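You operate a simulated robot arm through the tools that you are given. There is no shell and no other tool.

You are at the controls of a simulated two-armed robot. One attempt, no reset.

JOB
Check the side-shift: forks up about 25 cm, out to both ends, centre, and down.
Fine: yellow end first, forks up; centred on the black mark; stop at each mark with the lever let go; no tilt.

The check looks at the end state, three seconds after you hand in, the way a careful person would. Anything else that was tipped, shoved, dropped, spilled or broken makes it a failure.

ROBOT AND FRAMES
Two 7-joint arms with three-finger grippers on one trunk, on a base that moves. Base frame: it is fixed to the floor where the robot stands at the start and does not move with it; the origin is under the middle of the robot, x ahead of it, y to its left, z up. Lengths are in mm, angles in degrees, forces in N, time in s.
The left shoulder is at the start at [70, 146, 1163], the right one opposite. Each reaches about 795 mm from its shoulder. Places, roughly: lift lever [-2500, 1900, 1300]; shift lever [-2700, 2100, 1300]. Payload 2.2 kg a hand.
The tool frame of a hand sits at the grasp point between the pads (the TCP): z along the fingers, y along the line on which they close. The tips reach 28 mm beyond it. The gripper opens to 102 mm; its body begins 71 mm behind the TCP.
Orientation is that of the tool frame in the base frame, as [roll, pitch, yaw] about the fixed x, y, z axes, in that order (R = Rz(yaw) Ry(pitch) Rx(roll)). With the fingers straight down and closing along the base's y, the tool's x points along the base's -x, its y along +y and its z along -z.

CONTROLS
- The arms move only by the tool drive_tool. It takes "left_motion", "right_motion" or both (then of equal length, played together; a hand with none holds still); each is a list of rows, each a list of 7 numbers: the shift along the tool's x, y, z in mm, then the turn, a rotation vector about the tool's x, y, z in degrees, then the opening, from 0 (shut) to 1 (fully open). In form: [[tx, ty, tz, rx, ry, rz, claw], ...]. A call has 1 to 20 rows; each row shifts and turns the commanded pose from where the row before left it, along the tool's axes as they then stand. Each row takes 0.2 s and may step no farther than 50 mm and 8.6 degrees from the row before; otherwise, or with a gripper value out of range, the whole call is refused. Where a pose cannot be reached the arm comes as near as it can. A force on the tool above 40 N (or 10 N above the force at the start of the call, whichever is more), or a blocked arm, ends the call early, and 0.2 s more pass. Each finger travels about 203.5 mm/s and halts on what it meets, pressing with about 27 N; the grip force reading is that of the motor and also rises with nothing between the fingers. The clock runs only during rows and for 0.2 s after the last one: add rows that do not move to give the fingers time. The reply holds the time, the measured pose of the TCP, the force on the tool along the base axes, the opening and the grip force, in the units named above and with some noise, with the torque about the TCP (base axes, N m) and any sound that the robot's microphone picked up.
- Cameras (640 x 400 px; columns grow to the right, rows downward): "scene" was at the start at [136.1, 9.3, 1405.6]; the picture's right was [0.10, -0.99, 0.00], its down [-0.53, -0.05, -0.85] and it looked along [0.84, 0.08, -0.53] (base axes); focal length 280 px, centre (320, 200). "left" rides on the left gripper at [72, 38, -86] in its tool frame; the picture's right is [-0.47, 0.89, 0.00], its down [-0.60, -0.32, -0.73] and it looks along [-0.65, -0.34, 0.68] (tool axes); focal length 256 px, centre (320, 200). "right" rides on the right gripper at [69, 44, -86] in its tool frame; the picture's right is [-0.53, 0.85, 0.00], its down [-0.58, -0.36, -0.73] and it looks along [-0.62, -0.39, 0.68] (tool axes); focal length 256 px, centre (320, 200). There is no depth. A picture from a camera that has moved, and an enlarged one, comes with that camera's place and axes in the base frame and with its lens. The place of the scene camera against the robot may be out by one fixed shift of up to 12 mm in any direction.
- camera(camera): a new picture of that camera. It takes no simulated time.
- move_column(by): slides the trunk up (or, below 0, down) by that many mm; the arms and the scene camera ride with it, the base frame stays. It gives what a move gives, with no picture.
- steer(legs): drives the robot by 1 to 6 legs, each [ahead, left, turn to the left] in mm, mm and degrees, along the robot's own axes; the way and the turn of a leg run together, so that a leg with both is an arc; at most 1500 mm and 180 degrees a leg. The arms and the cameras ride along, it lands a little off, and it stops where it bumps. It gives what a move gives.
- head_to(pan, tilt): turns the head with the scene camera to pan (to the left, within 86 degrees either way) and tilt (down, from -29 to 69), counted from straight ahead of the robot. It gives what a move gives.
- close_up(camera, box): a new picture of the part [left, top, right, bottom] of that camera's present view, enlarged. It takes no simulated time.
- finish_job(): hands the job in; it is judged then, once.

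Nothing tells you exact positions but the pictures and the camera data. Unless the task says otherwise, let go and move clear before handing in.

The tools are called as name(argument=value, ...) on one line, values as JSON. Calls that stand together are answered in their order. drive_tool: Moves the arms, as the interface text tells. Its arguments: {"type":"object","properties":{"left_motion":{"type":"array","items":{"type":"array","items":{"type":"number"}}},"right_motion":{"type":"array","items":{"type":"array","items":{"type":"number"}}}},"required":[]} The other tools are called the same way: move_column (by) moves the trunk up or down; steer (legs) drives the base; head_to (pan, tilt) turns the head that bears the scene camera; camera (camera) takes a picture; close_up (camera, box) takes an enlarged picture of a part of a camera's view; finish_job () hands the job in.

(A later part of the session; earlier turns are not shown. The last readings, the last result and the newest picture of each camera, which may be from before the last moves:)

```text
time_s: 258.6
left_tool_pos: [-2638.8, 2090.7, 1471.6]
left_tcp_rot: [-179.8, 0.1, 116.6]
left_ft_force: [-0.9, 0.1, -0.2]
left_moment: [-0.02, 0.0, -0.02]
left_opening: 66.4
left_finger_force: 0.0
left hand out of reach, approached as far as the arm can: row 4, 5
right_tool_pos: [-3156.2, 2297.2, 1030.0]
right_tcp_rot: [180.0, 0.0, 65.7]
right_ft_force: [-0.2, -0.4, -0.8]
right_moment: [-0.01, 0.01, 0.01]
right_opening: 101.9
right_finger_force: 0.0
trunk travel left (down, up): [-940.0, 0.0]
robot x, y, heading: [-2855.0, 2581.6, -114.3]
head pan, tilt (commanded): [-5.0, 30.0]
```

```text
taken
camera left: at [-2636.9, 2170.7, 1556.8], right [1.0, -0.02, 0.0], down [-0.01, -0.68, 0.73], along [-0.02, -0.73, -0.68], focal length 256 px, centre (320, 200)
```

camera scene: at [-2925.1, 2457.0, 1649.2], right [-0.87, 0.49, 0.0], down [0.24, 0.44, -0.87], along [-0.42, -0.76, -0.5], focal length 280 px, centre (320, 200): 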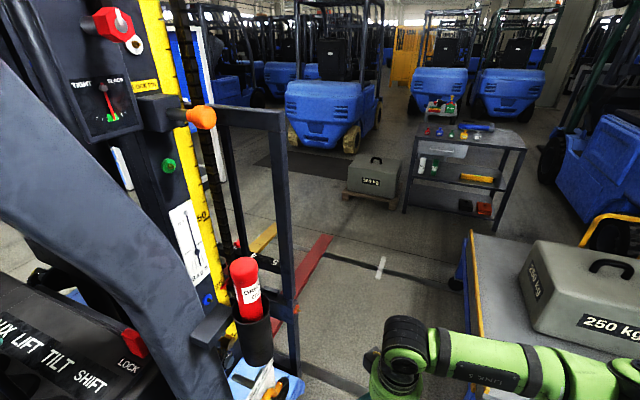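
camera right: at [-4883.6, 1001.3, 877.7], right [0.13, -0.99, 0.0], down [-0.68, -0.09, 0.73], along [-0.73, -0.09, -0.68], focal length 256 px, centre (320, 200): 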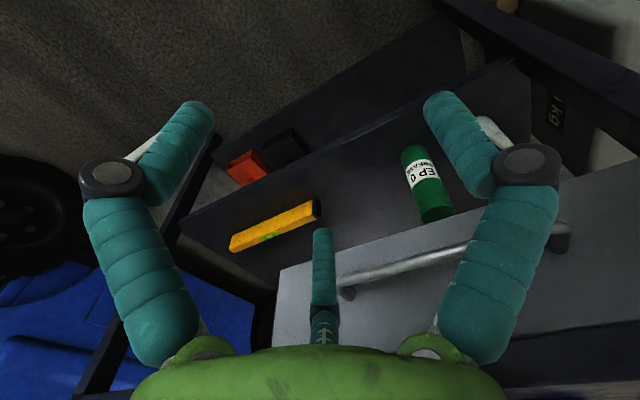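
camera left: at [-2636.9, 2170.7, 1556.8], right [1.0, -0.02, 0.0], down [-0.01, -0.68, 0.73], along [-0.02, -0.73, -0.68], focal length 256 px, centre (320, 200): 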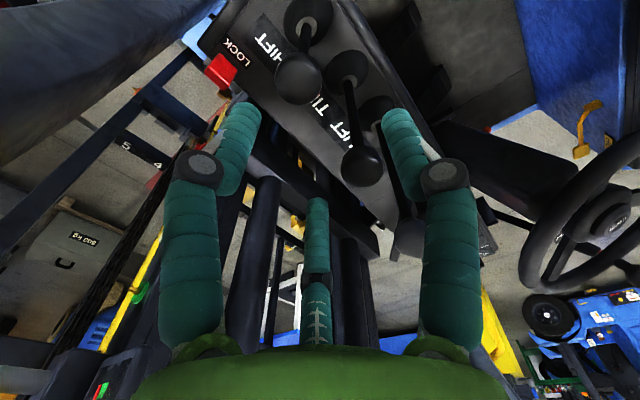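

Clear of SHIFT. I traverse over TILT back to above LIFT.

drive_tool(left_motion=[[-20, 2.4, -8, 0, 0, 0, 0.65], [-33, 4, 0, 0, 0, 0, 0.65], [-33, 4, 0, 0, 0, 0, 0.65], [-33, 4, 0, 0, 0, 0, 0.65], [-33, 4, 0, 0, 0, 0, 0.65], [-20, 2.4, 0, 0, 0, 0, 0.65]])

camera(camera="left")

```text
time_s: 260.0
left_tool_pos: [-2547.0, 1942.6, 1479.1]
left_tcp_rot: [-179.9, 0.3, 116.3]
left_ft_force: [-0.1, -0.3, -0.6]
left_moment: [0.01, 0.03, -0.01]
left_opening: 66.4
left_finger_force: 0.1
right_tool_pos: [-3158.3, 2294.2, 1030.3]
right_tcp_rot: [179.9, -0.1, 65.7]
right_ft_force: [-0.9, 0.1, -0.5]
right_moment: [-0.01, -0.03, 0.01]
right_opening: 101.9
right_finger_force: 0.0
trunk travel left (down, up): [-940.0, 0.0]
robot x, y, heading: [-2853.1, 2581.6, -114.5]
head pan, tilt (commanded): [-5.0, 30.0]
```

```text
taken
camera left: at [-2544.3, 2023.5, 1564.1], right [1.0, -0.03, 0.0], down [-0.02, -0.68, 0.73], along [-0.02, -0.73, -0.68], focal length 256 px, centre (320, 200)
```

left: 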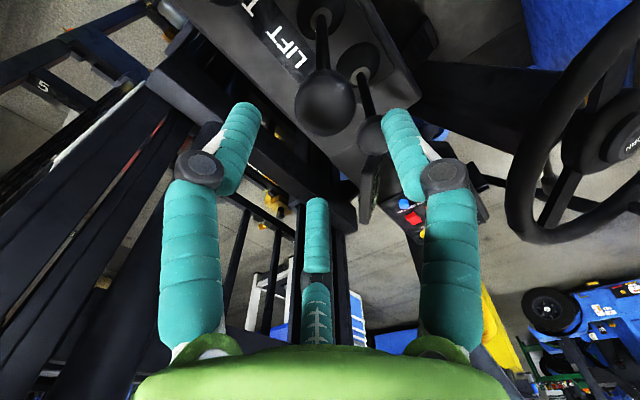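

Above LIFT. I descend around its knob and prepare to close.

drive_tool(left_motion=[[-1, 3, 21, 0, 0, 0, 0.65], [-1, 2.6, 21, 0, 0, 0, 0.65], [0, 0, 21, 0, 0, 0, 0.62], [0, 0, 0, 0, 0, 0, 0.5]])

camera(camera="left")

```text
time_s: 261.0
left_tool_pos: [-2537.9, 1944.2, 1415.8]
left_tcp_rot: [-179.7, 0.2, 116.5]
left_ft_force: [0.9, 0.8, 0.6]
left_moment: [0.0, 0.01, 0.0]
left_opening: 51.1
left_finger_force: 0.1
right_tool_pos: [-3158.0, 2296.8, 1031.7]
right_tcp_rot: [-180.0, 0.1, 65.7]
right_ft_force: [1.5, 0.4, -0.1]
right_moment: [-0.01, 0.01, 0.0]
right_opening: 102.1
right_finger_force: 0.0
trunk travel left (down, up): [-940.0, 0.0]
robot x, y, heading: [-2857.2, 2580.2, -114.1]
head pan, tilt (commanded): [-5.0, 30.0]
```

```text
taken
camera left: at [-2536.0, 2026.3, 1501.7], right [1.0, -0.02, 0.0], down [-0.01, -0.68, 0.73], along [-0.02, -0.73, -0.68], focal length 256 px, centre (320, 200)
```

left: 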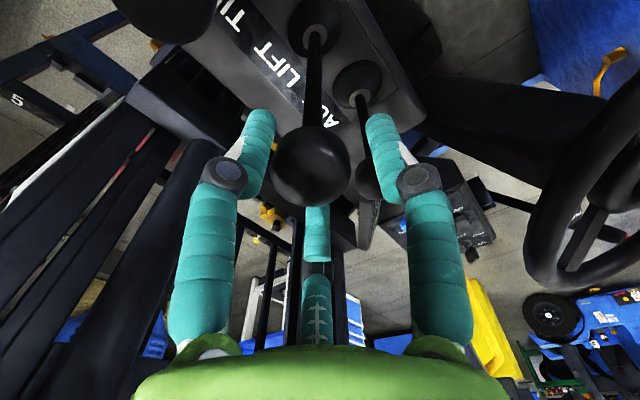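

The knob is a few mm toward the front; I correct and close on it.

drive_tool(left_motion=[[1.5, -3.4, 0, 0, 0, 0, 0.5], [0, 0, 0, 0, 0, 0, 0.43], [0, 0, 0, 0, 0, 0, 0.36], [0, 0, 0, 0, 0, 0, 0.36]])

camera(camera="left")

close_up(camera="scene", box=[140, 100, 340, 400])

```text
time_s: 262.0
left_tool_pos: [-2541.2, 1943.8, 1416.1]
left_tcp_rot: [-179.8, 0.1, 116.5]
left_ft_force: [0.8, -2.6, 3.4]
left_moment: [-0.18, 0.06, 0.02]
left_opening: 38.6
left_finger_force: 45.1
right_tool_pos: [-3155.9, 2294.7, 1031.4]
right_tcp_rot: [180.0, 0.0, 65.7]
right_ft_force: [-0.6, 1.1, -0.1]
right_moment: [0.0, -0.01, 0.03]
right_opening: 102.0
right_finger_force: 0.0
trunk travel left (down, up): [-940.0, 0.0]
robot x, y, heading: [-2859.3, 2581.4, -114.3]
head pan, tilt (commanded): [-5.0, 30.0]
```

```text
taken
camera left: at [-2539.3, 2024.8, 1501.8], right [1.0, -0.02, 0.0], down [-0.01, -0.68, 0.73], along [-0.02, -0.73, -0.68], focal length 256 px, centre (320, 200)
```

left: 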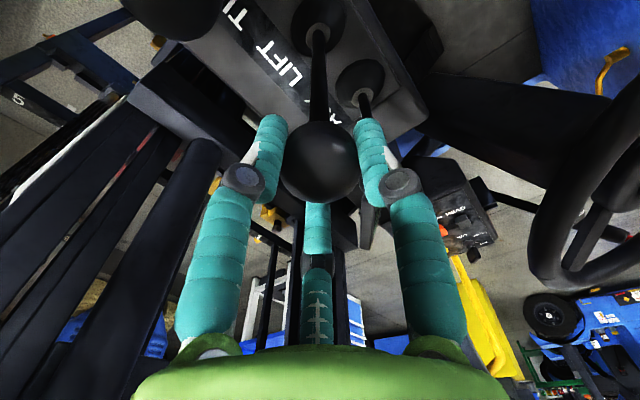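

```text
1.33 times, centred on (240, 250) of scene
camera zoom: at [-2924.9, 2456.1, 1649.3], right [-0.87, 0.49, 0.0], down [0.24, 0.44, -0.87], along [-0.42, -0.75, -0.5], focal length 374 px, centre (427, 133)
```

zoom: 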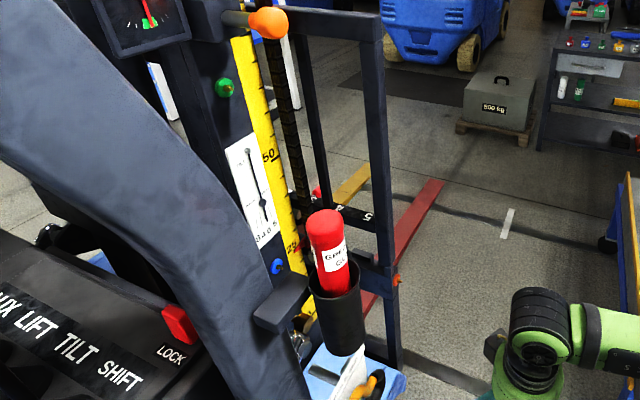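

Gripped with neutral forces. I push the LIFT lever forward about 42 mm and watch the lowering in small steps.

drive_tool(left_motion=[[-3, -13.7, 0.5, 0, 0, 0, 0.36], [-3, -13.7, 1.2, 0, 0, 0, 0.36], [-2.8, -12.7, 1.6, 0, 0, 0, 0.36]])

close_up(camera="scene", box=[140, 100, 340, 400])

camera(camera="left")

```text
time_s: 262.8
left_tool_pos: [-2573.6, 1918.4, 1413.0]
left_tcp_rot: [-179.6, 0.1, 116.4]
left_ft_force: [4.3, 0.5, 3.7]
left_moment: [0.23, -0.63, 0.16]
left_opening: 39.0
left_finger_force: 45.4
right_tool_pos: [-3157.4, 2296.7, 1029.8]
right_tcp_rot: [-180.0, 0.1, 65.7]
right_ft_force: [-0.6, -0.1, -0.4]
right_moment: [0.01, 0.02, 0.0]
right_opening: 102.0
right_finger_force: 0.1
trunk travel left (down, up): [-940.0, 0.0]
robot x, y, heading: [-2858.9, 2577.8, -114.3]
head pan, tilt (commanded): [-5.0, 30.0]
```

```text
1.33 times, centred on (240, 250) of scene
camera zoom: at [-2924.2, 2457.1, 1649.3], right [-0.87, 0.49, 0.0], down [0.24, 0.44, -0.87], along [-0.42, -0.76, -0.5], focal length 374 px, centre (427, 133)
```

zoom: 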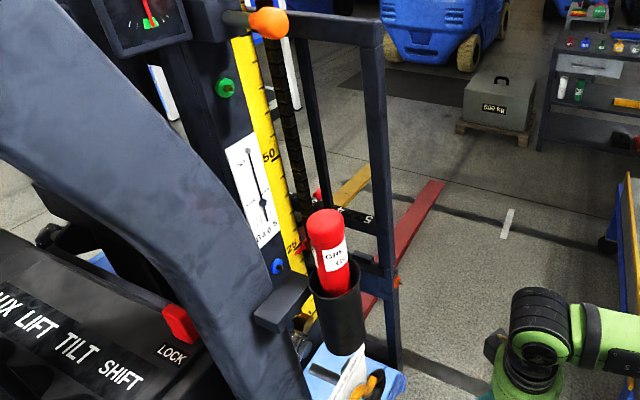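

```text
taken
camera left: at [-2570.8, 1999.8, 1498.7], right [1.0, -0.02, 0.0], down [-0.01, -0.68, 0.73], along [-0.02, -0.73, -0.68], focal length 256 px, centre (320, 200)
```

left: 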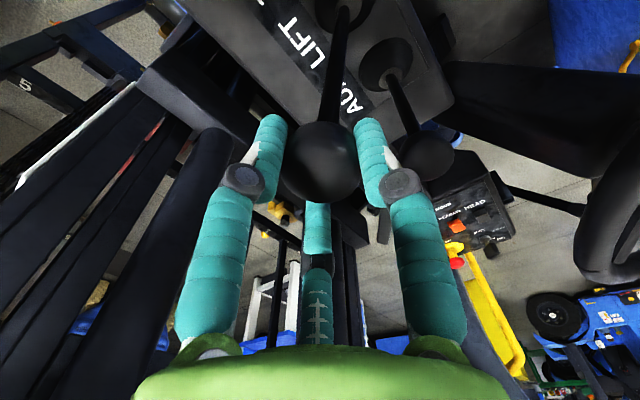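

It appears to be starting down. I hold briefly and look.

drive_tool(left_motion=[[0, 0, 0, 0, 0, 0, 0.36], [0, 0, 0, 0, 0, 0, 0.36]])

close_up(camera="scene", box=[140, 100, 340, 400])

```text
time_s: 263.4
left_tool_pos: [-2574.4, 1918.2, 1413.4]
left_tcp_rot: [-179.7, 0.0, 116.5]
left_ft_force: [3.9, 0.1, 1.4]
left_moment: [0.06, -0.28, 0.16]
left_opening: 38.6
left_finger_force: 45.2
right_tool_pos: [-3156.8, 2295.5, 1031.2]
right_tcp_rot: [-179.9, 0.0, 65.7]
right_ft_force: [0.0, 0.6, 1.7]
right_moment: [-0.02, 0.01, 0.01]
right_opening: 102.1
right_finger_force: 0.1
trunk travel left (down, up): [-940.0, 0.0]
robot x, y, heading: [-2857.2, 2580.0, -114.6]
head pan, tilt (commanded): [-5.0, 30.0]
```

```text
1.33 times, centred on (240, 250) of scene
camera zoom: at [-2923.8, 2457.1, 1649.3], right [-0.87, 0.49, 0.0], down [0.24, 0.44, -0.87], along [-0.42, -0.75, -0.5], focal length 374 px, centre (427, 133)
```

zoom: 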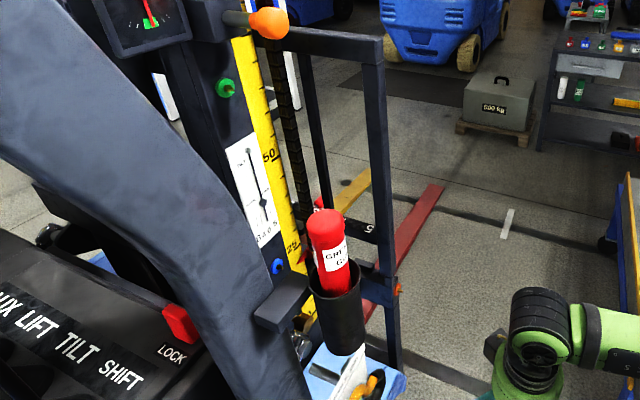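

Lowering; at about 22 cm now. I hold for about a second.

drive_tool(left_motion=[[0, 0, 0, 0, 0, 0, 0.36], [0, 0, 0, 0, 0, 0, 0.36], [0, 0, 0, 0, 0, 0, 0.36], [0, 0, 0, 0, 0, 0, 0.36]])

close_up(camera="scene", box=[140, 100, 340, 400])

```text
time_s: 264.4
left_tool_pos: [-2574.4, 1918.1, 1413.0]
left_tcp_rot: [-179.6, 0.1, 116.5]
left_ft_force: [2.0, -0.1, 0.3]
left_moment: [-0.04, -0.07, -0.01]
left_opening: 38.6
left_finger_force: 45.1
right_tool_pos: [-3155.4, 2295.9, 1031.1]
right_tcp_rot: [-179.9, 0.0, 65.6]
right_ft_force: [0.6, -0.3, -0.4]
right_moment: [0.01, -0.02, -0.04]
right_opening: 102.0
right_finger_force: 0.1
trunk travel left (down, up): [-940.0, 0.0]
robot x, y, heading: [-2857.6, 2580.8, -114.4]
head pan, tilt (commanded): [-5.0, 30.0]
```

```text
1.33 times, centred on (240, 250) of scene
camera zoom: at [-2924.0, 2456.9, 1649.3], right [-0.87, 0.49, 0.0], down [0.24, 0.44, -0.87], along [-0.42, -0.75, -0.5], focal length 374 px, centre (427, 133)
```

zoom: 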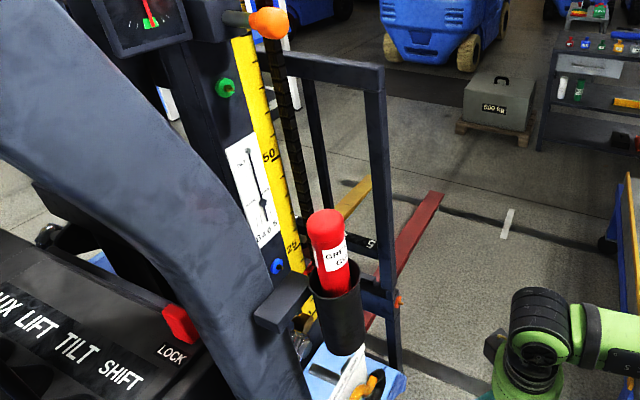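

About 16 cm. Lowering at roughly 55 mm/s; I hold two more seconds.

drive_tool(left_motion=[[0, 0, 0, 0, 0, 0, 0.36], [0, 0, 0, 0, 0, 0, 0.36], [0, 0, 0, 0, 0, 0, 0.36], [0, 0, 0, 0, 0, 0, 0.36], [0, 0, 0, 0, 0, 0, 0.36], [0, 0, 0, 0, 0, 0, 0.36], [0, 0, 0, 0, 0, 0, 0.36]])

close_up(camera="scene", box=[140, 100, 340, 400])

```text
time_s: 266.0
left_tool_pos: [-2573.5, 1919.0, 1413.1]
left_tcp_rot: [-179.7, 0.1, 116.5]
left_ft_force: [2.2, 1.3, -1.5]
left_moment: [0.0, 0.08, -0.01]
left_opening: 38.7
left_finger_force: 45.1
right_tool_pos: [-3156.4, 2296.5, 1031.2]
right_tcp_rot: [-180.0, -0.1, 65.6]
right_ft_force: [-0.4, 0.9, -0.5]
right_moment: [0.01, 0.0, 0.01]
right_opening: 102.0
right_finger_force: 0.2
trunk travel left (down, up): [-940.0, 0.0]
robot x, y, heading: [-2856.3, 2579.0, -114.3]
head pan, tilt (commanded): [-5.0, 30.0]
```

```text
1.33 times, centred on (240, 250) of scene
camera zoom: at [-2924.2, 2456.9, 1649.3], right [-0.87, 0.49, 0.0], down [0.24, 0.44, -0.87], along [-0.42, -0.75, -0.5], focal length 374 px, centre (427, 133)
```

zoom: 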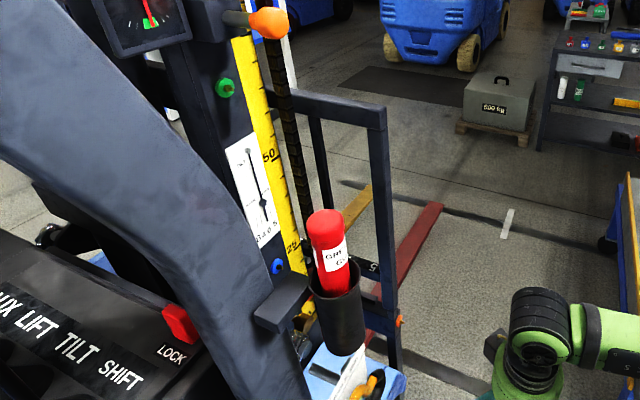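

About 75 mm left. I hold one more second and then return the lever to neutral so the forks settle at the bottom, and let go.

drive_tool(left_motion=[[0, 0, 0, 0, 0, 0, 0.36], [0, 0, 0, 0, 0, 0, 0.36], [0, 0, 0, 0, 0, 0, 0.36], [0, 0, 0, 0, 0, 0, 0.36], [0, 0, 0, 0, 0, 0, 0.36], [8.8, 40.1, -3.3, 0, 0, 0, 0.36], [0, 0, 0, 0, 0, 0, 0.36], [0, 0, 0, 0, 0, 0, 0.5], [0, 0, 0, 0, 0, 0, 0.6]])

close_up(camera="scene", box=[140, 100, 340, 400])

camera(camera="left")

camera(camera="scene")

```text
time_s: 268.0
left_tool_pos: [-2541.4, 1944.9, 1415.5]
left_tcp_rot: [-179.6, 0.1, 116.4]
left_ft_force: [-0.4, -0.2, -0.3]
left_moment: [0.02, -0.01, -0.01]
left_opening: 61.3
left_finger_force: 0.1
right_tool_pos: [-3157.2, 2297.7, 1030.6]
right_tcp_rot: [180.0, 0.1, 65.7]
right_ft_force: [-0.3, 0.3, 1.3]
right_moment: [-0.05, 0.02, 0.01]
right_opening: 101.7
right_finger_force: 0.1
trunk travel left (down, up): [-940.0, 0.0]
robot x, y, heading: [-2855.8, 2580.5, -114.4]
head pan, tilt (commanded): [-5.0, 30.0]
```

```text
1.33 times, centred on (240, 250) of scene
camera zoom: at [-2924.6, 2457.2, 1649.3], right [-0.87, 0.49, 0.0], down [0.24, 0.44, -0.87], along [-0.42, -0.76, -0.5], focal length 374 px, centre (427, 133)
```

zoom: 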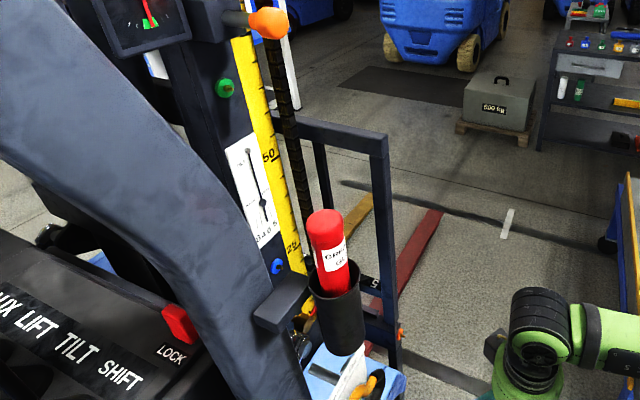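

```text
taken
camera left: at [-2538.9, 2025.6, 1501.6], right [1.0, -0.02, 0.0], down [-0.01, -0.68, 0.73], along [-0.02, -0.73, -0.68], focal length 256 px, centre (320, 200)
```

left: 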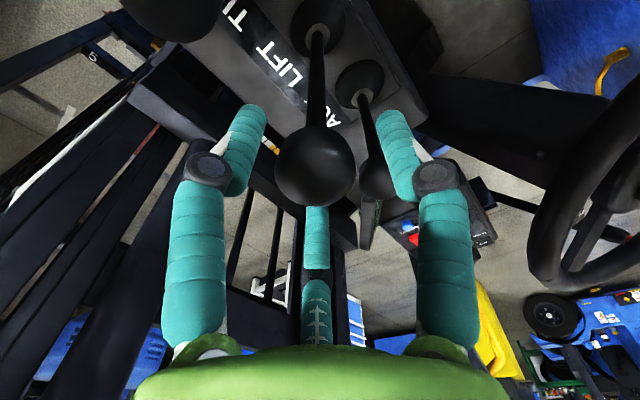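

```text
taken
camera scene: at [-2924.6, 2457.2, 1649.3], right [-0.87, 0.49, 0.0], down [0.24, 0.44, -0.87], along [-0.42, -0.76, -0.5], focal length 280 px, centre (320, 200)
```

scene: 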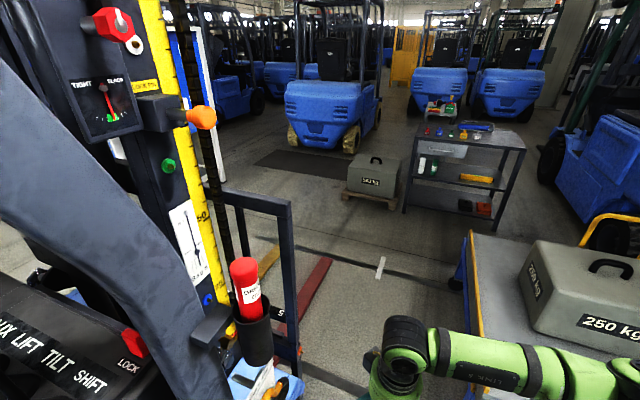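

The forks appear about 13 mm above the starting height. I wait a moment and compare again.

drive_tool(left_motion=[[0, 0, 0, 0, 0, 0, 0.6], [0, 0, 0, 0, 0, 0, 0.6]])

close_up(camera="scene", box=[140, 100, 340, 400])

close_up(camera="scene", box=[208, 250, 338, 400])

```text
time_s: 268.6
left_tool_pos: [-2541.5, 1944.7, 1415.9]
left_tcp_rot: [-179.8, 0.1, 116.5]
left_ft_force: [-0.1, 0.6, 0.1]
left_moment: [0.02, 0.02, -0.02]
left_opening: 61.6
left_finger_force: 0.1
right_tool_pos: [-3155.7, 2295.5, 1031.3]
right_tcp_rot: [-180.0, 0.1, 65.7]
right_ft_force: [0.5, 0.6, 0.0]
right_moment: [0.0, -0.01, 0.04]
right_opening: 102.0
right_finger_force: 0.1
trunk travel left (down, up): [-940.0, 0.0]
robot x, y, heading: [-2855.4, 2582.9, -114.4]
head pan, tilt (commanded): [-5.0, 30.0]
```

```text
1.33 times, centred on (240, 250) of scene
camera zoom: at [-2925.3, 2456.7, 1649.2], right [-0.87, 0.49, 0.0], down [0.25, 0.44, -0.87], along [-0.42, -0.75, -0.5], focal length 374 px, centre (427, 133)
```

zoom: 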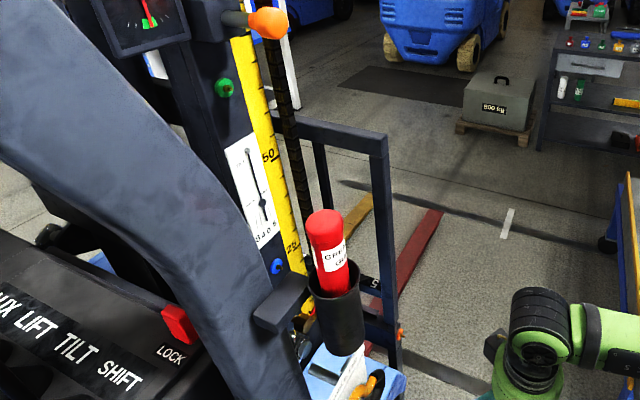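

```text
2.67 times, centred on (273, 325) of scene
camera zoom: at [-2925.3, 2456.7, 1649.2], right [-0.87, 0.49, 0.0], down [0.25, 0.44, -0.87], along [-0.42, -0.75, -0.5], focal length 747 px, centre (445, -133)
```

zoom: 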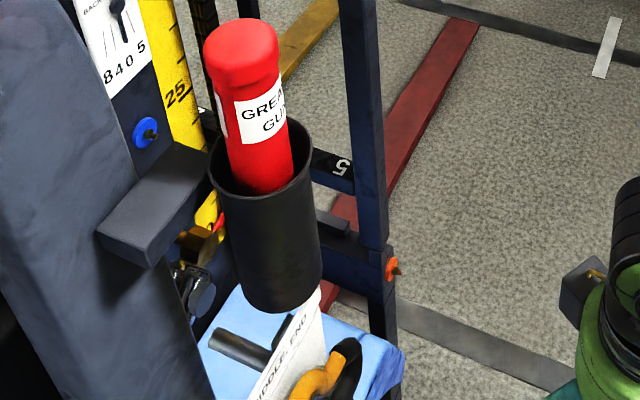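

The forks rest about 1 cm above the bottom. Before a last short lowering I check the oil temperature on the panel.

head_to(pan=10, tilt=60)

camera(camera="scene")

```text
time_s: 269.6
left_tool_pos: [-2541.6, 1943.5, 1415.3]
left_tcp_rot: [-179.7, 0.2, 116.5]
left_ft_force: [0.1, -0.4, 0.8]
left_moment: [0.02, 0.03, 0.04]
left_opening: 61.3
left_finger_force: 0.1
right_tool_pos: [-3157.3, 2295.2, 1032.1]
right_tcp_rot: [180.0, 0.0, 65.7]
right_ft_force: [0.2, 0.1, -0.1]
right_moment: [0.01, 0.01, 0.0]
right_opening: 102.2
right_finger_force: 0.1
trunk travel left (down, up): [-940.0, 0.0]
robot x, y, heading: [-2858.4, 2577.0, -114.3]
head pan, tilt (commanded): [10.0, 60.0]
```

```text
taken
camera scene: at [-2897.3, 2471.0, 1607.2], right [-0.97, 0.25, 0.0], down [0.21, 0.84, -0.5], along [-0.12, -0.49, -0.87], focal length 280 px, centre (320, 200)
```

scene: 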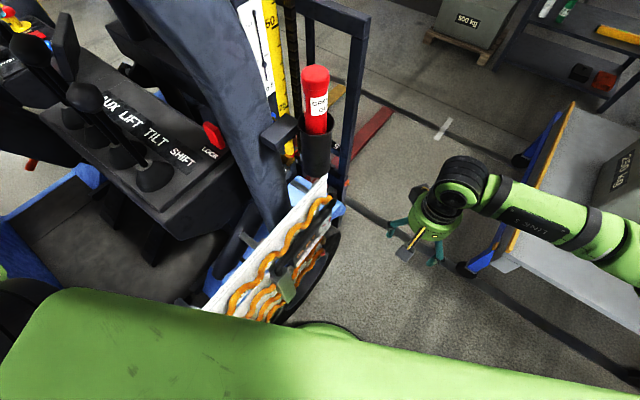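

close_up(camera="scene", box=[230, 180, 350, 320])

close_up(camera="scene", box=[295, 210, 345, 270])

close_up(camera="scene", box=[20, 20, 240, 200])

```text
2.86 times, centred on (290, 250) of scene
camera zoom: at [-2897.3, 2471.0, 1607.2], right [-0.97, 0.25, 0.0], down [0.21, 0.84, -0.5], along [-0.12, -0.49, -0.87], focal length 801 px, centre (406, 57)
```

zoom: 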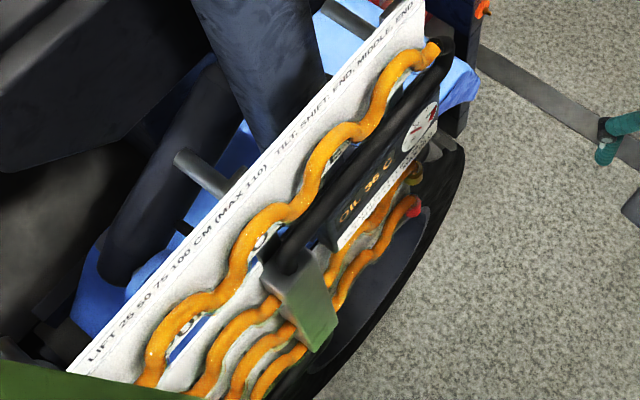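

```text
6.67 times, centred on (320, 240) of scene
camera zoom: at [-2897.3, 2471.0, 1607.2], right [-0.97, 0.25, 0.0], down [0.21, 0.84, -0.5], along [-0.12, -0.49, -0.87], focal length 1868 px, centre (320, -67)
```

zoom: 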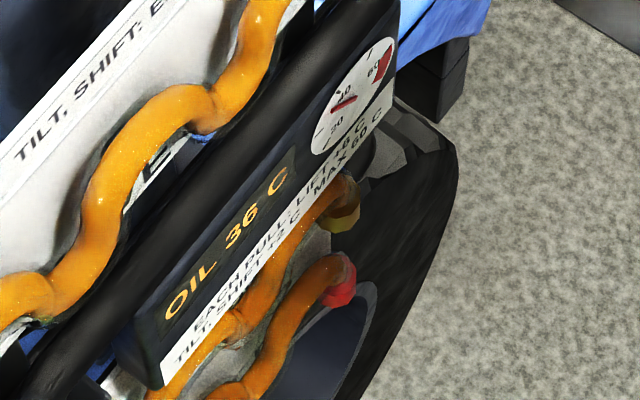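

```text
2.22 times, centred on (130, 110) of scene
camera zoom: at [-2897.3, 2471.0, 1607.2], right [-0.97, 0.25, 0.0], down [0.21, 0.84, -0.5], along [-0.12, -0.49, -0.87], focal length 623 px, centre (742, 400)
```

zoom: 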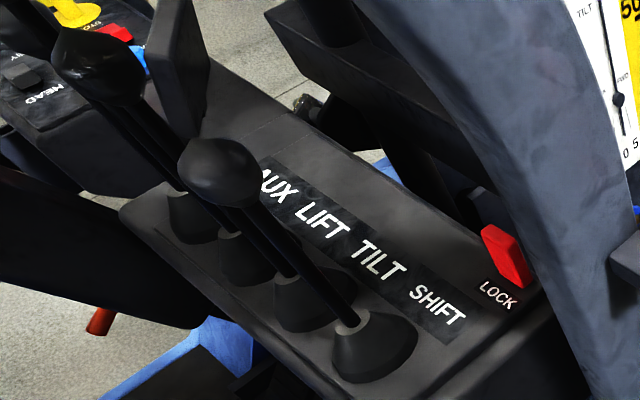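

Oil reads 36 °C, far from the limit. I grip LIFT again and give a short forward push to settle the forks fully down.

head_to(pan=-5, tilt=30)

drive_tool(left_motion=[[0, 0, 0, 0, 0, 0, 0.43], [0, 0, 0, 0, 0, 0, 0.36], [0, 0, 0, 0, 0, 0, 0.36], [-3, -13.7, 0.5, 0, 0, 0, 0.36], [-3, -13.7, 1.2, 0, 0, 0, 0.36], [-2.8, -12.7, 1.6, 0, 0, 0, 0.36]])

close_up(camera="scene", box=[140, 100, 340, 400])

```text
time_s: 270.5
left_tool_pos: [-2541.4, 1944.3, 1416.1]
left_tcp_rot: [-179.7, 0.2, 116.5]
left_ft_force: [0.0, 0.2, -0.1]
left_moment: [-0.02, -0.01, -0.01]
left_opening: 61.1
left_finger_force: 0.0
right_tool_pos: [-3156.6, 2295.5, 1031.7]
right_tcp_rot: [-180.0, -0.1, 65.7]
right_ft_force: [1.0, -0.4, 0.3]
right_moment: [0.0, 0.02, 0.01]
right_opening: 101.9
right_finger_force: 0.0
trunk travel left (down, up): [-940.0, 0.0]
robot x, y, heading: [-2856.1, 2580.1, -114.4]
head pan, tilt (commanded): [-5.0, 30.0]
```

```text
time_s: 271.9
left_tool_pos: [-2573.5, 1919.4, 1413.4]
left_tcp_rot: [-179.6, 0.1, 116.5]
left_ft_force: [2.8, 1.7, 2.7]
left_moment: [0.29, -0.54, 0.14]
left_opening: 39.2
left_finger_force: 44.7
right_tool_pos: [-3157.7, 2296.7, 1030.8]
right_tcp_rot: [-180.0, 0.0, 65.8]
right_ft_force: [-0.9, -0.4, -0.8]
right_moment: [0.01, -0.01, -0.03]
right_opening: 102.1
right_finger_force: 0.1
trunk travel left (down, up): [-940.0, 0.0]
robot x, y, heading: [-2859.0, 2580.6, -114.3]
head pan, tilt (commanded): [-5.0, 30.0]
```

```text
1.33 times, centred on (240, 250) of scene
camera zoom: at [-2924.6, 2457.6, 1649.4], right [-0.87, 0.49, 0.0], down [0.24, 0.44, -0.87], along [-0.42, -0.76, -0.5], focal length 374 px, centre (427, 133)
```

zoom: 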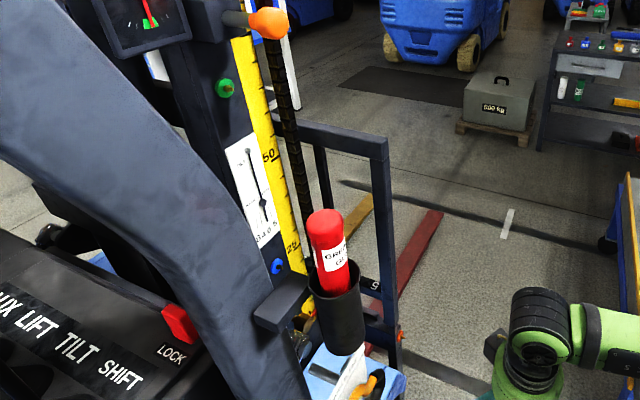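

It is settling to the starting height. One more short hold, then back to neutral and open.

drive_tool(left_motion=[[0, 0, 0, 0, 0, 0, 0.36], [8.8, 40.1, -3.3, 0, 0, 0, 0.36], [0, 0, 0, 0, 0, 0, 0.36], [0, 0, 0, 0, 0, 0, 0.5], [0, 0, 0, 0, 0, 0, 0.65], [0, 0, 0, 0, 0, 0, 0.65]])

close_up(camera="scene", box=[140, 100, 340, 400])

camera(camera="scene")

camera(camera="left")

close_up(camera="scene", box=[60, 60, 160, 150])

```text
time_s: 273.3
left_tool_pos: [-2540.9, 1945.6, 1417.2]
left_tcp_rot: [-179.7, 0.1, 116.5]
left_ft_force: [0.3, -0.8, -0.1]
left_moment: [-0.02, -0.03, -0.02]
left_opening: 66.6
left_finger_force: 0.1
right_tool_pos: [-3156.8, 2296.6, 1031.1]
right_tcp_rot: [180.0, 0.0, 65.7]
right_ft_force: [0.0, 0.8, -0.1]
right_moment: [0.0, 0.02, 0.01]
right_opening: 101.8
right_finger_force: 0.1
trunk travel left (down, up): [-940.0, 0.0]
robot x, y, heading: [-2856.9, 2584.6, -114.1]
head pan, tilt (commanded): [-5.0, 30.0]
```

```text
1.33 times, centred on (240, 250) of scene
camera zoom: at [-2924.4, 2457.1, 1649.3], right [-0.87, 0.49, 0.0], down [0.24, 0.44, -0.87], along [-0.42, -0.76, -0.5], focal length 374 px, centre (427, 133)
```

zoom: 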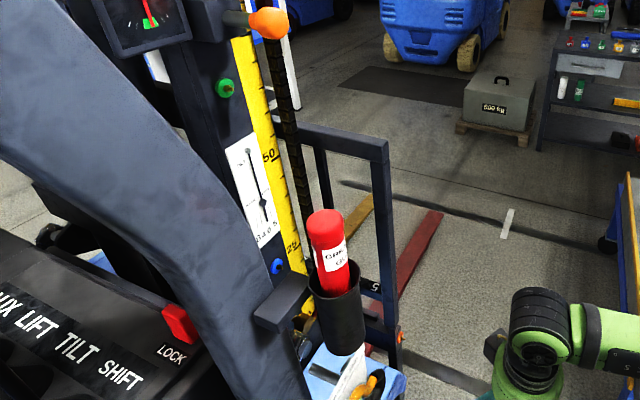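

```text
taken
camera scene: at [-2924.4, 2457.1, 1649.3], right [-0.87, 0.49, 0.0], down [0.24, 0.44, -0.87], along [-0.42, -0.76, -0.5], focal length 280 px, centre (320, 200)
```

scene: 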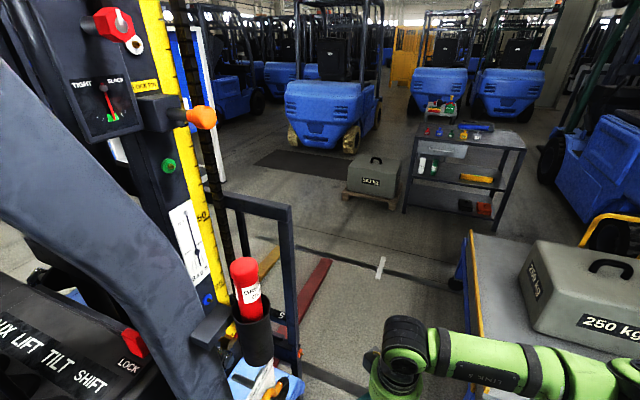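

```text
taken
camera left: at [-2538.5, 2025.4, 1502.1], right [1.0, -0.02, 0.0], down [-0.01, -0.68, 0.73], along [-0.02, -0.73, -0.68], focal length 256 px, centre (320, 200)
```

left: 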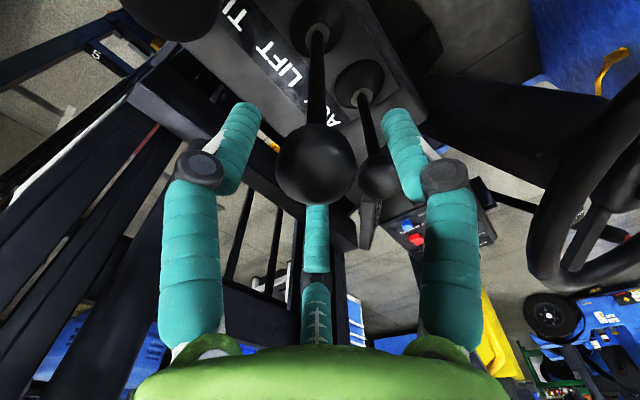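

```text
4.44 times, centred on (110, 105) of scene
camera zoom: at [-2924.4, 2457.1, 1649.3], right [-0.87, 0.49, 0.0], down [0.24, 0.44, -0.87], along [-0.42, -0.76, -0.5], focal length 1246 px, centre (1253, 622)
```

zoom: 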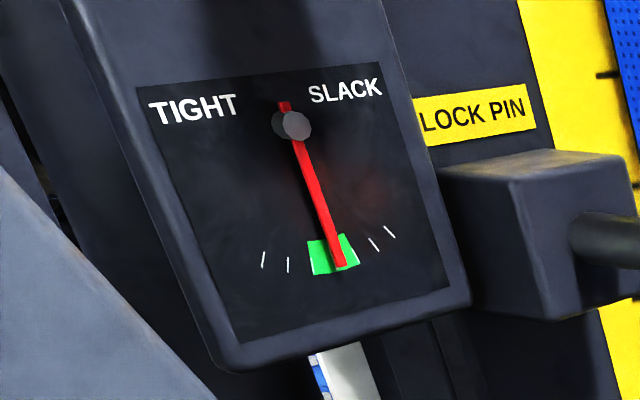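

Forks are fully down at the starting height, tilt 0, chain gauge green, LIFT lever free. I raise the hand off the knob and move it back from the levers.

drive_tool(left_motion=[[0, 0, -20, 0, 0, 0, 0.65], [0, 0, -20, 0, 0, 0, 0.65], [0, 0, -18, 0, 0, 0, 0.65], [8, 38, 0, 0, 0, 0, 0.65], [8, 38, 0, 0, 0, 0, 0.65]])

camera(camera="left")

```text
time_s: 274.5
left_tool_pos: [-2475.8, 1995.7, 1473.8]
left_tcp_rot: [-179.5, 0.1, 116.5]
left_ft_force: [1.6, -0.4, 0.5]
left_moment: [-0.04, 0.06, -0.01]
left_opening: 66.3
left_finger_force: 0.1
right_tool_pos: [-3153.8, 2297.0, 1032.8]
right_tcp_rot: [-179.9, 0.3, 65.7]
right_ft_force: [0.3, 0.8, 0.4]
right_moment: [-0.03, 0.02, 0.04]
right_opening: 101.9
right_finger_force: 0.1
trunk travel left (down, up): [-940.0, 0.0]
robot x, y, heading: [-2858.9, 2578.7, -114.6]
head pan, tilt (commanded): [-5.0, 30.0]
```

```text
taken
camera left: at [-2472.6, 2077.0, 1559.4], right [1.0, -0.02, -0.01], down [-0.01, -0.68, 0.74], along [-0.02, -0.74, -0.68], focal length 256 px, centre (320, 200)
```

left: 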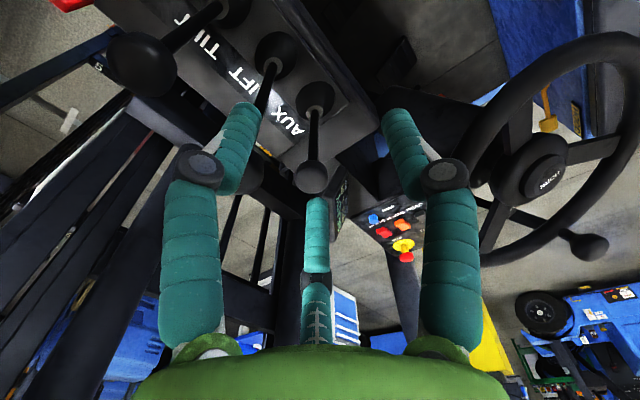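

The hand is behind the levers. I traverse it outward past TILT and SHIFT height, then back the base away from the truck.

drive_tool(left_motion=[[38, -8, 0, 0, 0, 0, 0.5], [38, -8, 0, 0, 0, 0, 0.3], [38, -8, 0, 0, 0, 0, 0], [38, -8, 0, 0, 0, 0, 0], [38, -8, 0, 0, 0, 0, 0]])

head_to(pan=45, tilt=35)

camera(camera="scene")

```text
time_s: 275.7
left_tool_pos: [-2632.9, 2095.2, 1455.1]
left_tcp_rot: [-179.6, 0.2, 116.6]
left_ft_force: [-0.2, -0.2, -0.8]
left_moment: [-0.03, -0.01, 0.02]
left_opening: 2.1
left_finger_force: 26.8
left hand out of reach, approached as far as the arm can: row 1, 2, 3, 4, 5
right_tool_pos: [-3158.4, 2297.6, 1031.1]
right_tcp_rot: [179.9, -0.1, 65.6]
right_ft_force: [-0.7, 1.5, -0.4]
right_moment: [0.0, -0.02, 0.0]
right_opening: 101.9
right_finger_force: 0.1
trunk travel left (down, up): [-940.0, 0.0]
robot x, y, heading: [-2858.6, 2583.2, -114.2]
head pan, tilt (commanded): [-5.0, 30.0]
```

```text
time_s: 276.9
left_tool_pos: [-2633.0, 2092.6, 1454.7]
left_tcp_rot: [-179.8, 0.1, 116.5]
left_ft_force: [0.1, -0.5, 0.8]
left_moment: [-0.01, 0.0, 0.02]
left_opening: 2.1
left_finger_force: 26.9
right_tool_pos: [-3156.8, 2294.3, 1030.7]
right_tcp_rot: [-179.9, 0.0, 65.8]
right_ft_force: [-0.1, -0.3, -0.2]
right_moment: [0.01, 0.0, 0.03]
right_opening: 102.1
right_finger_force: 0.0
trunk travel left (down, up): [-940.0, 0.0]
robot x, y, heading: [-2860.9, 2583.0, -114.4]
head pan, tilt (commanded): [45.0, 35.0]
```

```text
taken
camera scene: at [-2850.0, 2453.1, 1641.5], right [-0.94, -0.35, 0.0], down [-0.2, 0.54, -0.82], along [0.29, -0.77, -0.57], focal length 280 px, centre (320, 200)
```

scene: 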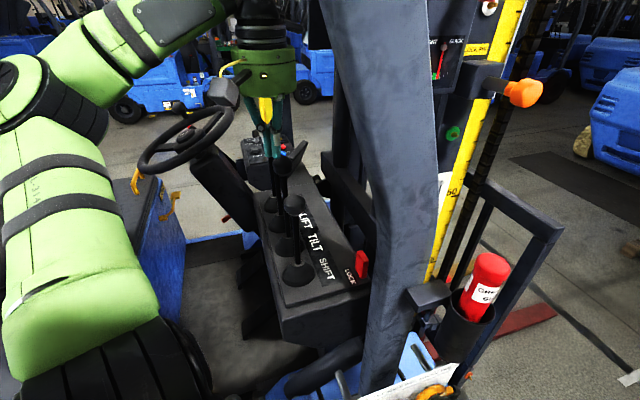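

Everything on the truck looks undisturbed. I back the base off: first slightly rearward to clear the front pillar, then straight away from the truck.

steer(legs=[[-89, 45, 0], [-135, -268, 0], [-135, -268, 0]])

head_to(pan=35, tilt=15)

camera(camera="scene")

```text
time_s: 281.4
left_tool_pos: [-2926.8, 2618.8, 1453.8]
left_tcp_rot: [-179.7, 0.0, 116.6]
left_ft_force: [0.4, 0.0, 0.0]
left_moment: [0.0, 0.04, -0.02]
left_opening: 1.7
left_finger_force: 27.1
right_tool_pos: [-3453.0, 2822.5, 1031.5]
right_tcp_rot: [-179.9, -0.1, 65.7]
right_ft_force: [-0.3, 0.5, 0.4]
right_moment: [-0.01, -0.04, -0.05]
right_opening: 102.0
right_finger_force: 0.0
trunk travel left (down, up): [-940.0, 0.0]
robot x, y, heading: [-3155.5, 3109.8, -114.3]
head pan, tilt (commanded): [45.0, 35.0]
```

```text
time_s: 282.2
left_tool_pos: [-2930.2, 2621.1, 1456.5]
left_tcp_rot: [-179.7, 0.2, 116.6]
left_ft_force: [0.1, -0.4, -0.6]
left_moment: [0.01, -0.02, 0.01]
left_opening: 1.8
left_finger_force: 26.9
right_tool_pos: [-3454.4, 2823.7, 1031.4]
right_tcp_rot: [180.0, 0.0, 65.8]
right_ft_force: [-0.2, -0.7, 0.1]
right_moment: [0.0, 0.0, 0.02]
right_opening: 102.0
right_finger_force: 0.1
trunk travel left (down, up): [-940.0, 0.0]
robot x, y, heading: [-3153.6, 3109.6, -114.3]
head pan, tilt (commanded): [35.0, 15.0]
```

```text
taken
camera scene: at [-3161.2, 2972.7, 1673.4], right [-0.98, -0.19, 0.0], down [-0.05, 0.25, -0.97], along [0.18, -0.95, -0.26], focal length 280 px, centre (320, 200)
```

scene: 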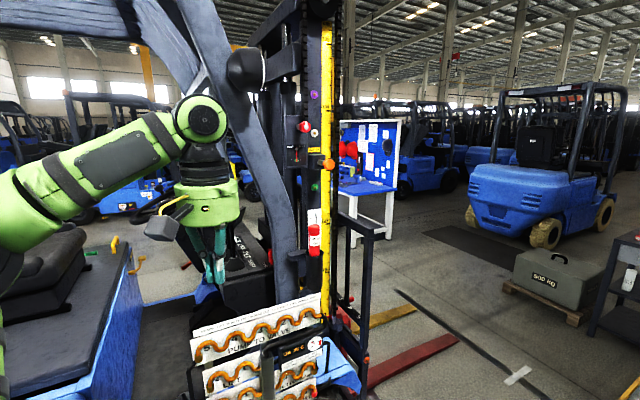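

I'm clear of the truck. I check the panel and mast once more, and look toward the area right of the table for a possible front-right viewpoint on the scale.

close_up(camera="scene", box=[240, 180, 420, 400])

head_to(pan=-45, tilt=18)

camera(camera="scene")

```text
1.82 times, centred on (330, 290) of scene
camera zoom: at [-3161.2, 2972.7, 1673.4], right [-0.98, -0.19, 0.0], down [-0.05, 0.25, -0.97], along [0.18, -0.95, -0.26], focal length 510 px, centre (302, 36)
```

zoom: 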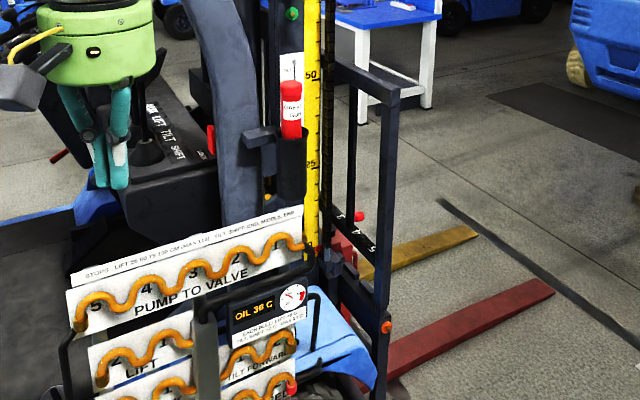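

```text
time_s: 283.7
left_tool_pos: [-2928.5, 2620.8, 1455.5]
left_tcp_rot: [-179.8, 0.1, 116.5]
left_ft_force: [-0.5, 0.0, 0.0]
left_moment: [0.01, 0.01, 0.0]
left_opening: 2.3
left_finger_force: 27.0
right_tool_pos: [-3453.6, 2823.4, 1032.1]
right_tcp_rot: [180.0, 0.0, 65.8]
right_ft_force: [-0.3, -0.3, 0.6]
right_moment: [-0.01, -0.02, 0.0]
right_opening: 101.9
right_finger_force: 0.1
trunk travel left (down, up): [-940.0, 0.0]
robot x, y, heading: [-3151.0, 3107.4, -114.2]
head pan, tilt (commanded): [-45.0, 18.0]
```

```text
taken
camera scene: at [-3265.5, 3030.6, 1668.6], right [-0.36, 0.93, 0.0], down [0.29, 0.11, -0.95], along [-0.89, -0.34, -0.31], focal length 280 px, centre (320, 200)
```

scene: 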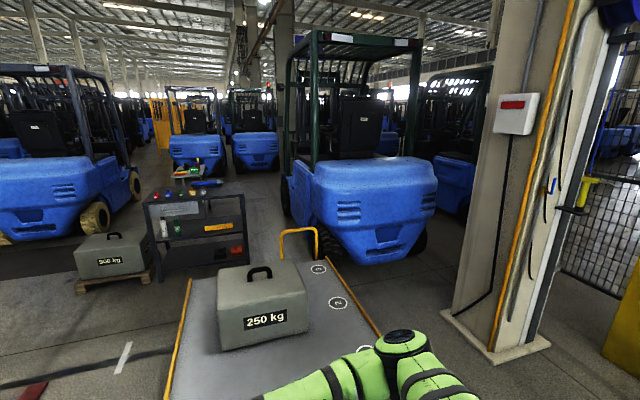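

The oil display might tell how the pulls were registered, so I take a closer look at the panel from here.

head_to(pan=30, tilt=30)

camera(camera="scene")

```text
time_s: 285.2
left_tool_pos: [-2930.3, 2620.8, 1455.7]
left_tcp_rot: [-179.7, 0.1, 116.6]
left_ft_force: [-0.1, -0.8, 0.2]
left_moment: [-0.01, 0.0, -0.03]
left_opening: 2.1
left_finger_force: 26.9
right_tool_pos: [-3454.0, 2822.9, 1030.4]
right_tcp_rot: [-180.0, -0.1, 65.8]
right_ft_force: [0.3, 0.1, 1.1]
right_moment: [0.0, 0.04, 0.01]
right_opening: 102.0
right_finger_force: 0.1
trunk travel left (down, up): [-940.0, 0.0]
robot x, y, heading: [-3155.3, 3103.7, -114.0]
head pan, tilt (commanded): [30.0, 30.0]
```

```text
taken
camera scene: at [-3169.2, 2973.7, 1649.3], right [-0.99, -0.1, 0.0], down [-0.05, 0.5, -0.87], along [0.09, -0.86, -0.5], focal length 280 px, centre (320, 200)
```

scene: 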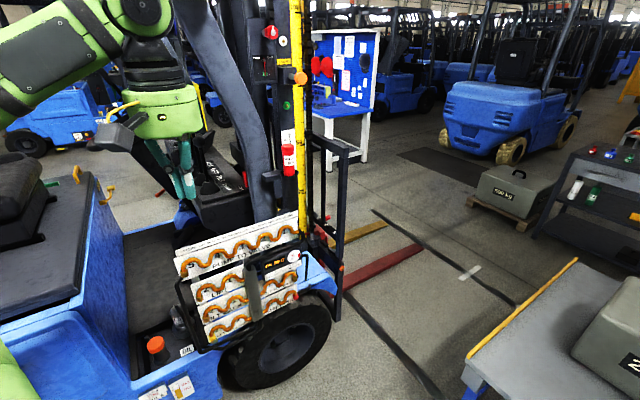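

close_up(camera="scene", box=[255, 245, 311, 280])

close_up(camera="scene", box=[170, 200, 350, 345])

close_up(camera="scene", box=[295, 130, 345, 270])

```text
11.43 times, centred on (283, 262) of scene
camera zoom: at [-3169.2, 2973.7, 1649.3], right [-0.99, -0.1, 0.0], down [-0.05, 0.5, -0.87], along [0.09, -0.86, -0.5], focal length 3203 px, centre (743, -514)
```

zoom: 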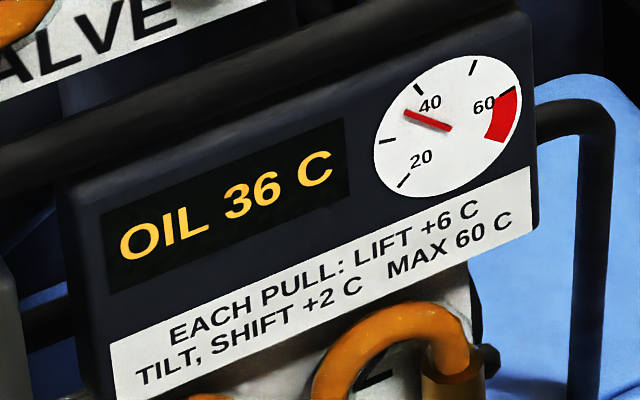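

```text
2.76 times, centred on (260, 272) of scene
camera zoom: at [-3169.2, 2973.7, 1649.3], right [-0.99, -0.1, 0.0], down [-0.05, 0.5, -0.87], along [0.09, -0.86, -0.5], focal length 773 px, centre (486, 0)
```

zoom: 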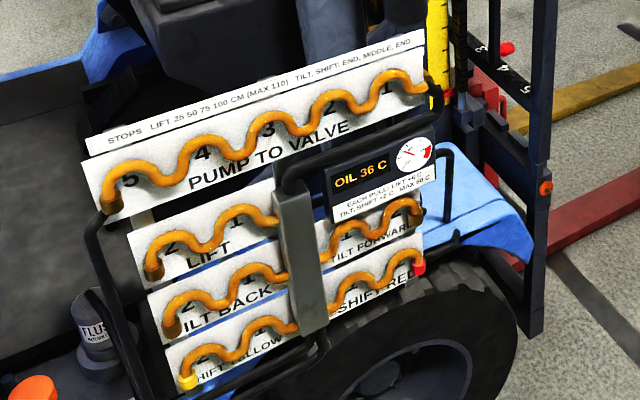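

```text
2.86 times, centred on (320, 200) of scene
camera zoom: at [-3169.2, 2973.7, 1649.3], right [-0.99, -0.1, 0.0], down [-0.05, 0.5, -0.87], along [0.09, -0.86, -0.5], focal length 801 px, centre (320, 200)
```

zoom: 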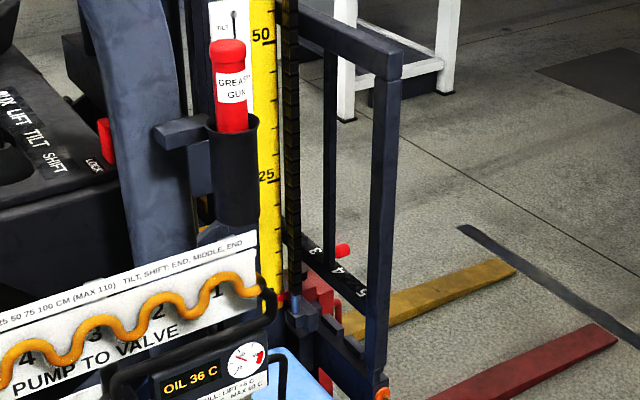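

The display clearly reads 36 °C. I wait a few seconds to see whether it cools, which would explain the reading.

drive_tool(left_motion=[[0, 0, 0, 0, 0, 0, 0], [0, 0, 0, 0, 0, 0, 0], [0, 0, 0, 0, 0, 0, 0], [0, 0, 0, 0, 0, 0, 0], [0, 0, 0, 0, 0, 0, 0], [0, 0, 0, 0, 0, 0, 0], [0, 0, 0, 0, 0, 0, 0], [0, 0, 0, 0, 0, 0, 0], [0, 0, 0, 0, 0, 0, 0], [0, 0, 0, 0, 0, 0, 0], [0, 0, 0, 0, 0, 0, 0], [0, 0, 0, 0, 0, 0, 0], [0, 0, 0, 0, 0, 0, 0], [0, 0, 0, 0, 0, 0, 0], [0, 0, 0, 0, 0, 0, 0], [0, 0, 0, 0, 0, 0, 0], [0, 0, 0, 0, 0, 0, 0], [0, 0, 0, 0, 0, 0, 0], [0, 0, 0, 0, 0, 0, 0], [0, 0, 0, 0, 0, 0, 0]])

close_up(camera="scene", box=[255, 245, 311, 280])

```text
time_s: 289.4
left_tool_pos: [-2929.5, 2620.8, 1455.3]
left_tcp_rot: [-179.7, 0.1, 116.5]
left_ft_force: [-0.8, -0.3, -0.3]
left_moment: [-0.03, 0.02, 0.0]
left_opening: 2.1
left_finger_force: 26.9
right_tool_pos: [-3453.3, 2824.0, 1031.5]
right_tcp_rot: [-180.0, 0.0, 65.8]
right_ft_force: [0.1, 0.4, -0.2]
right_moment: [-0.03, 0.01, -0.01]
right_opening: 102.2
right_finger_force: 0.1
trunk travel left (down, up): [-940.0, 0.0]
robot x, y, heading: [-3152.8, 3109.1, -114.4]
head pan, tilt (commanded): [30.0, 30.0]
```

```text
11.43 times, centred on (283, 262) of scene
camera zoom: at [-3169.2, 2973.8, 1649.3], right [-0.99, -0.1, 0.0], down [-0.05, 0.5, -0.87], along [0.09, -0.86, -0.5], focal length 3203 px, centre (743, -514)
```

zoom: 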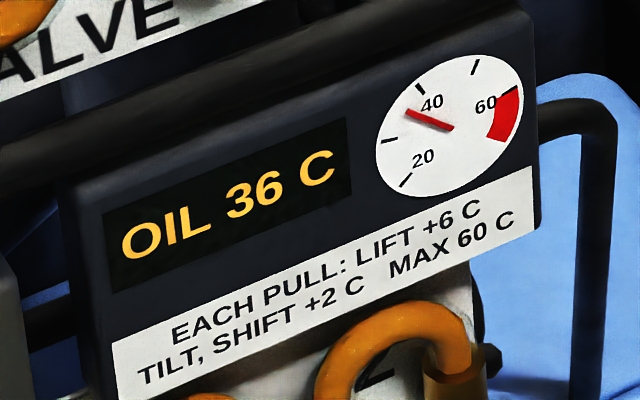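

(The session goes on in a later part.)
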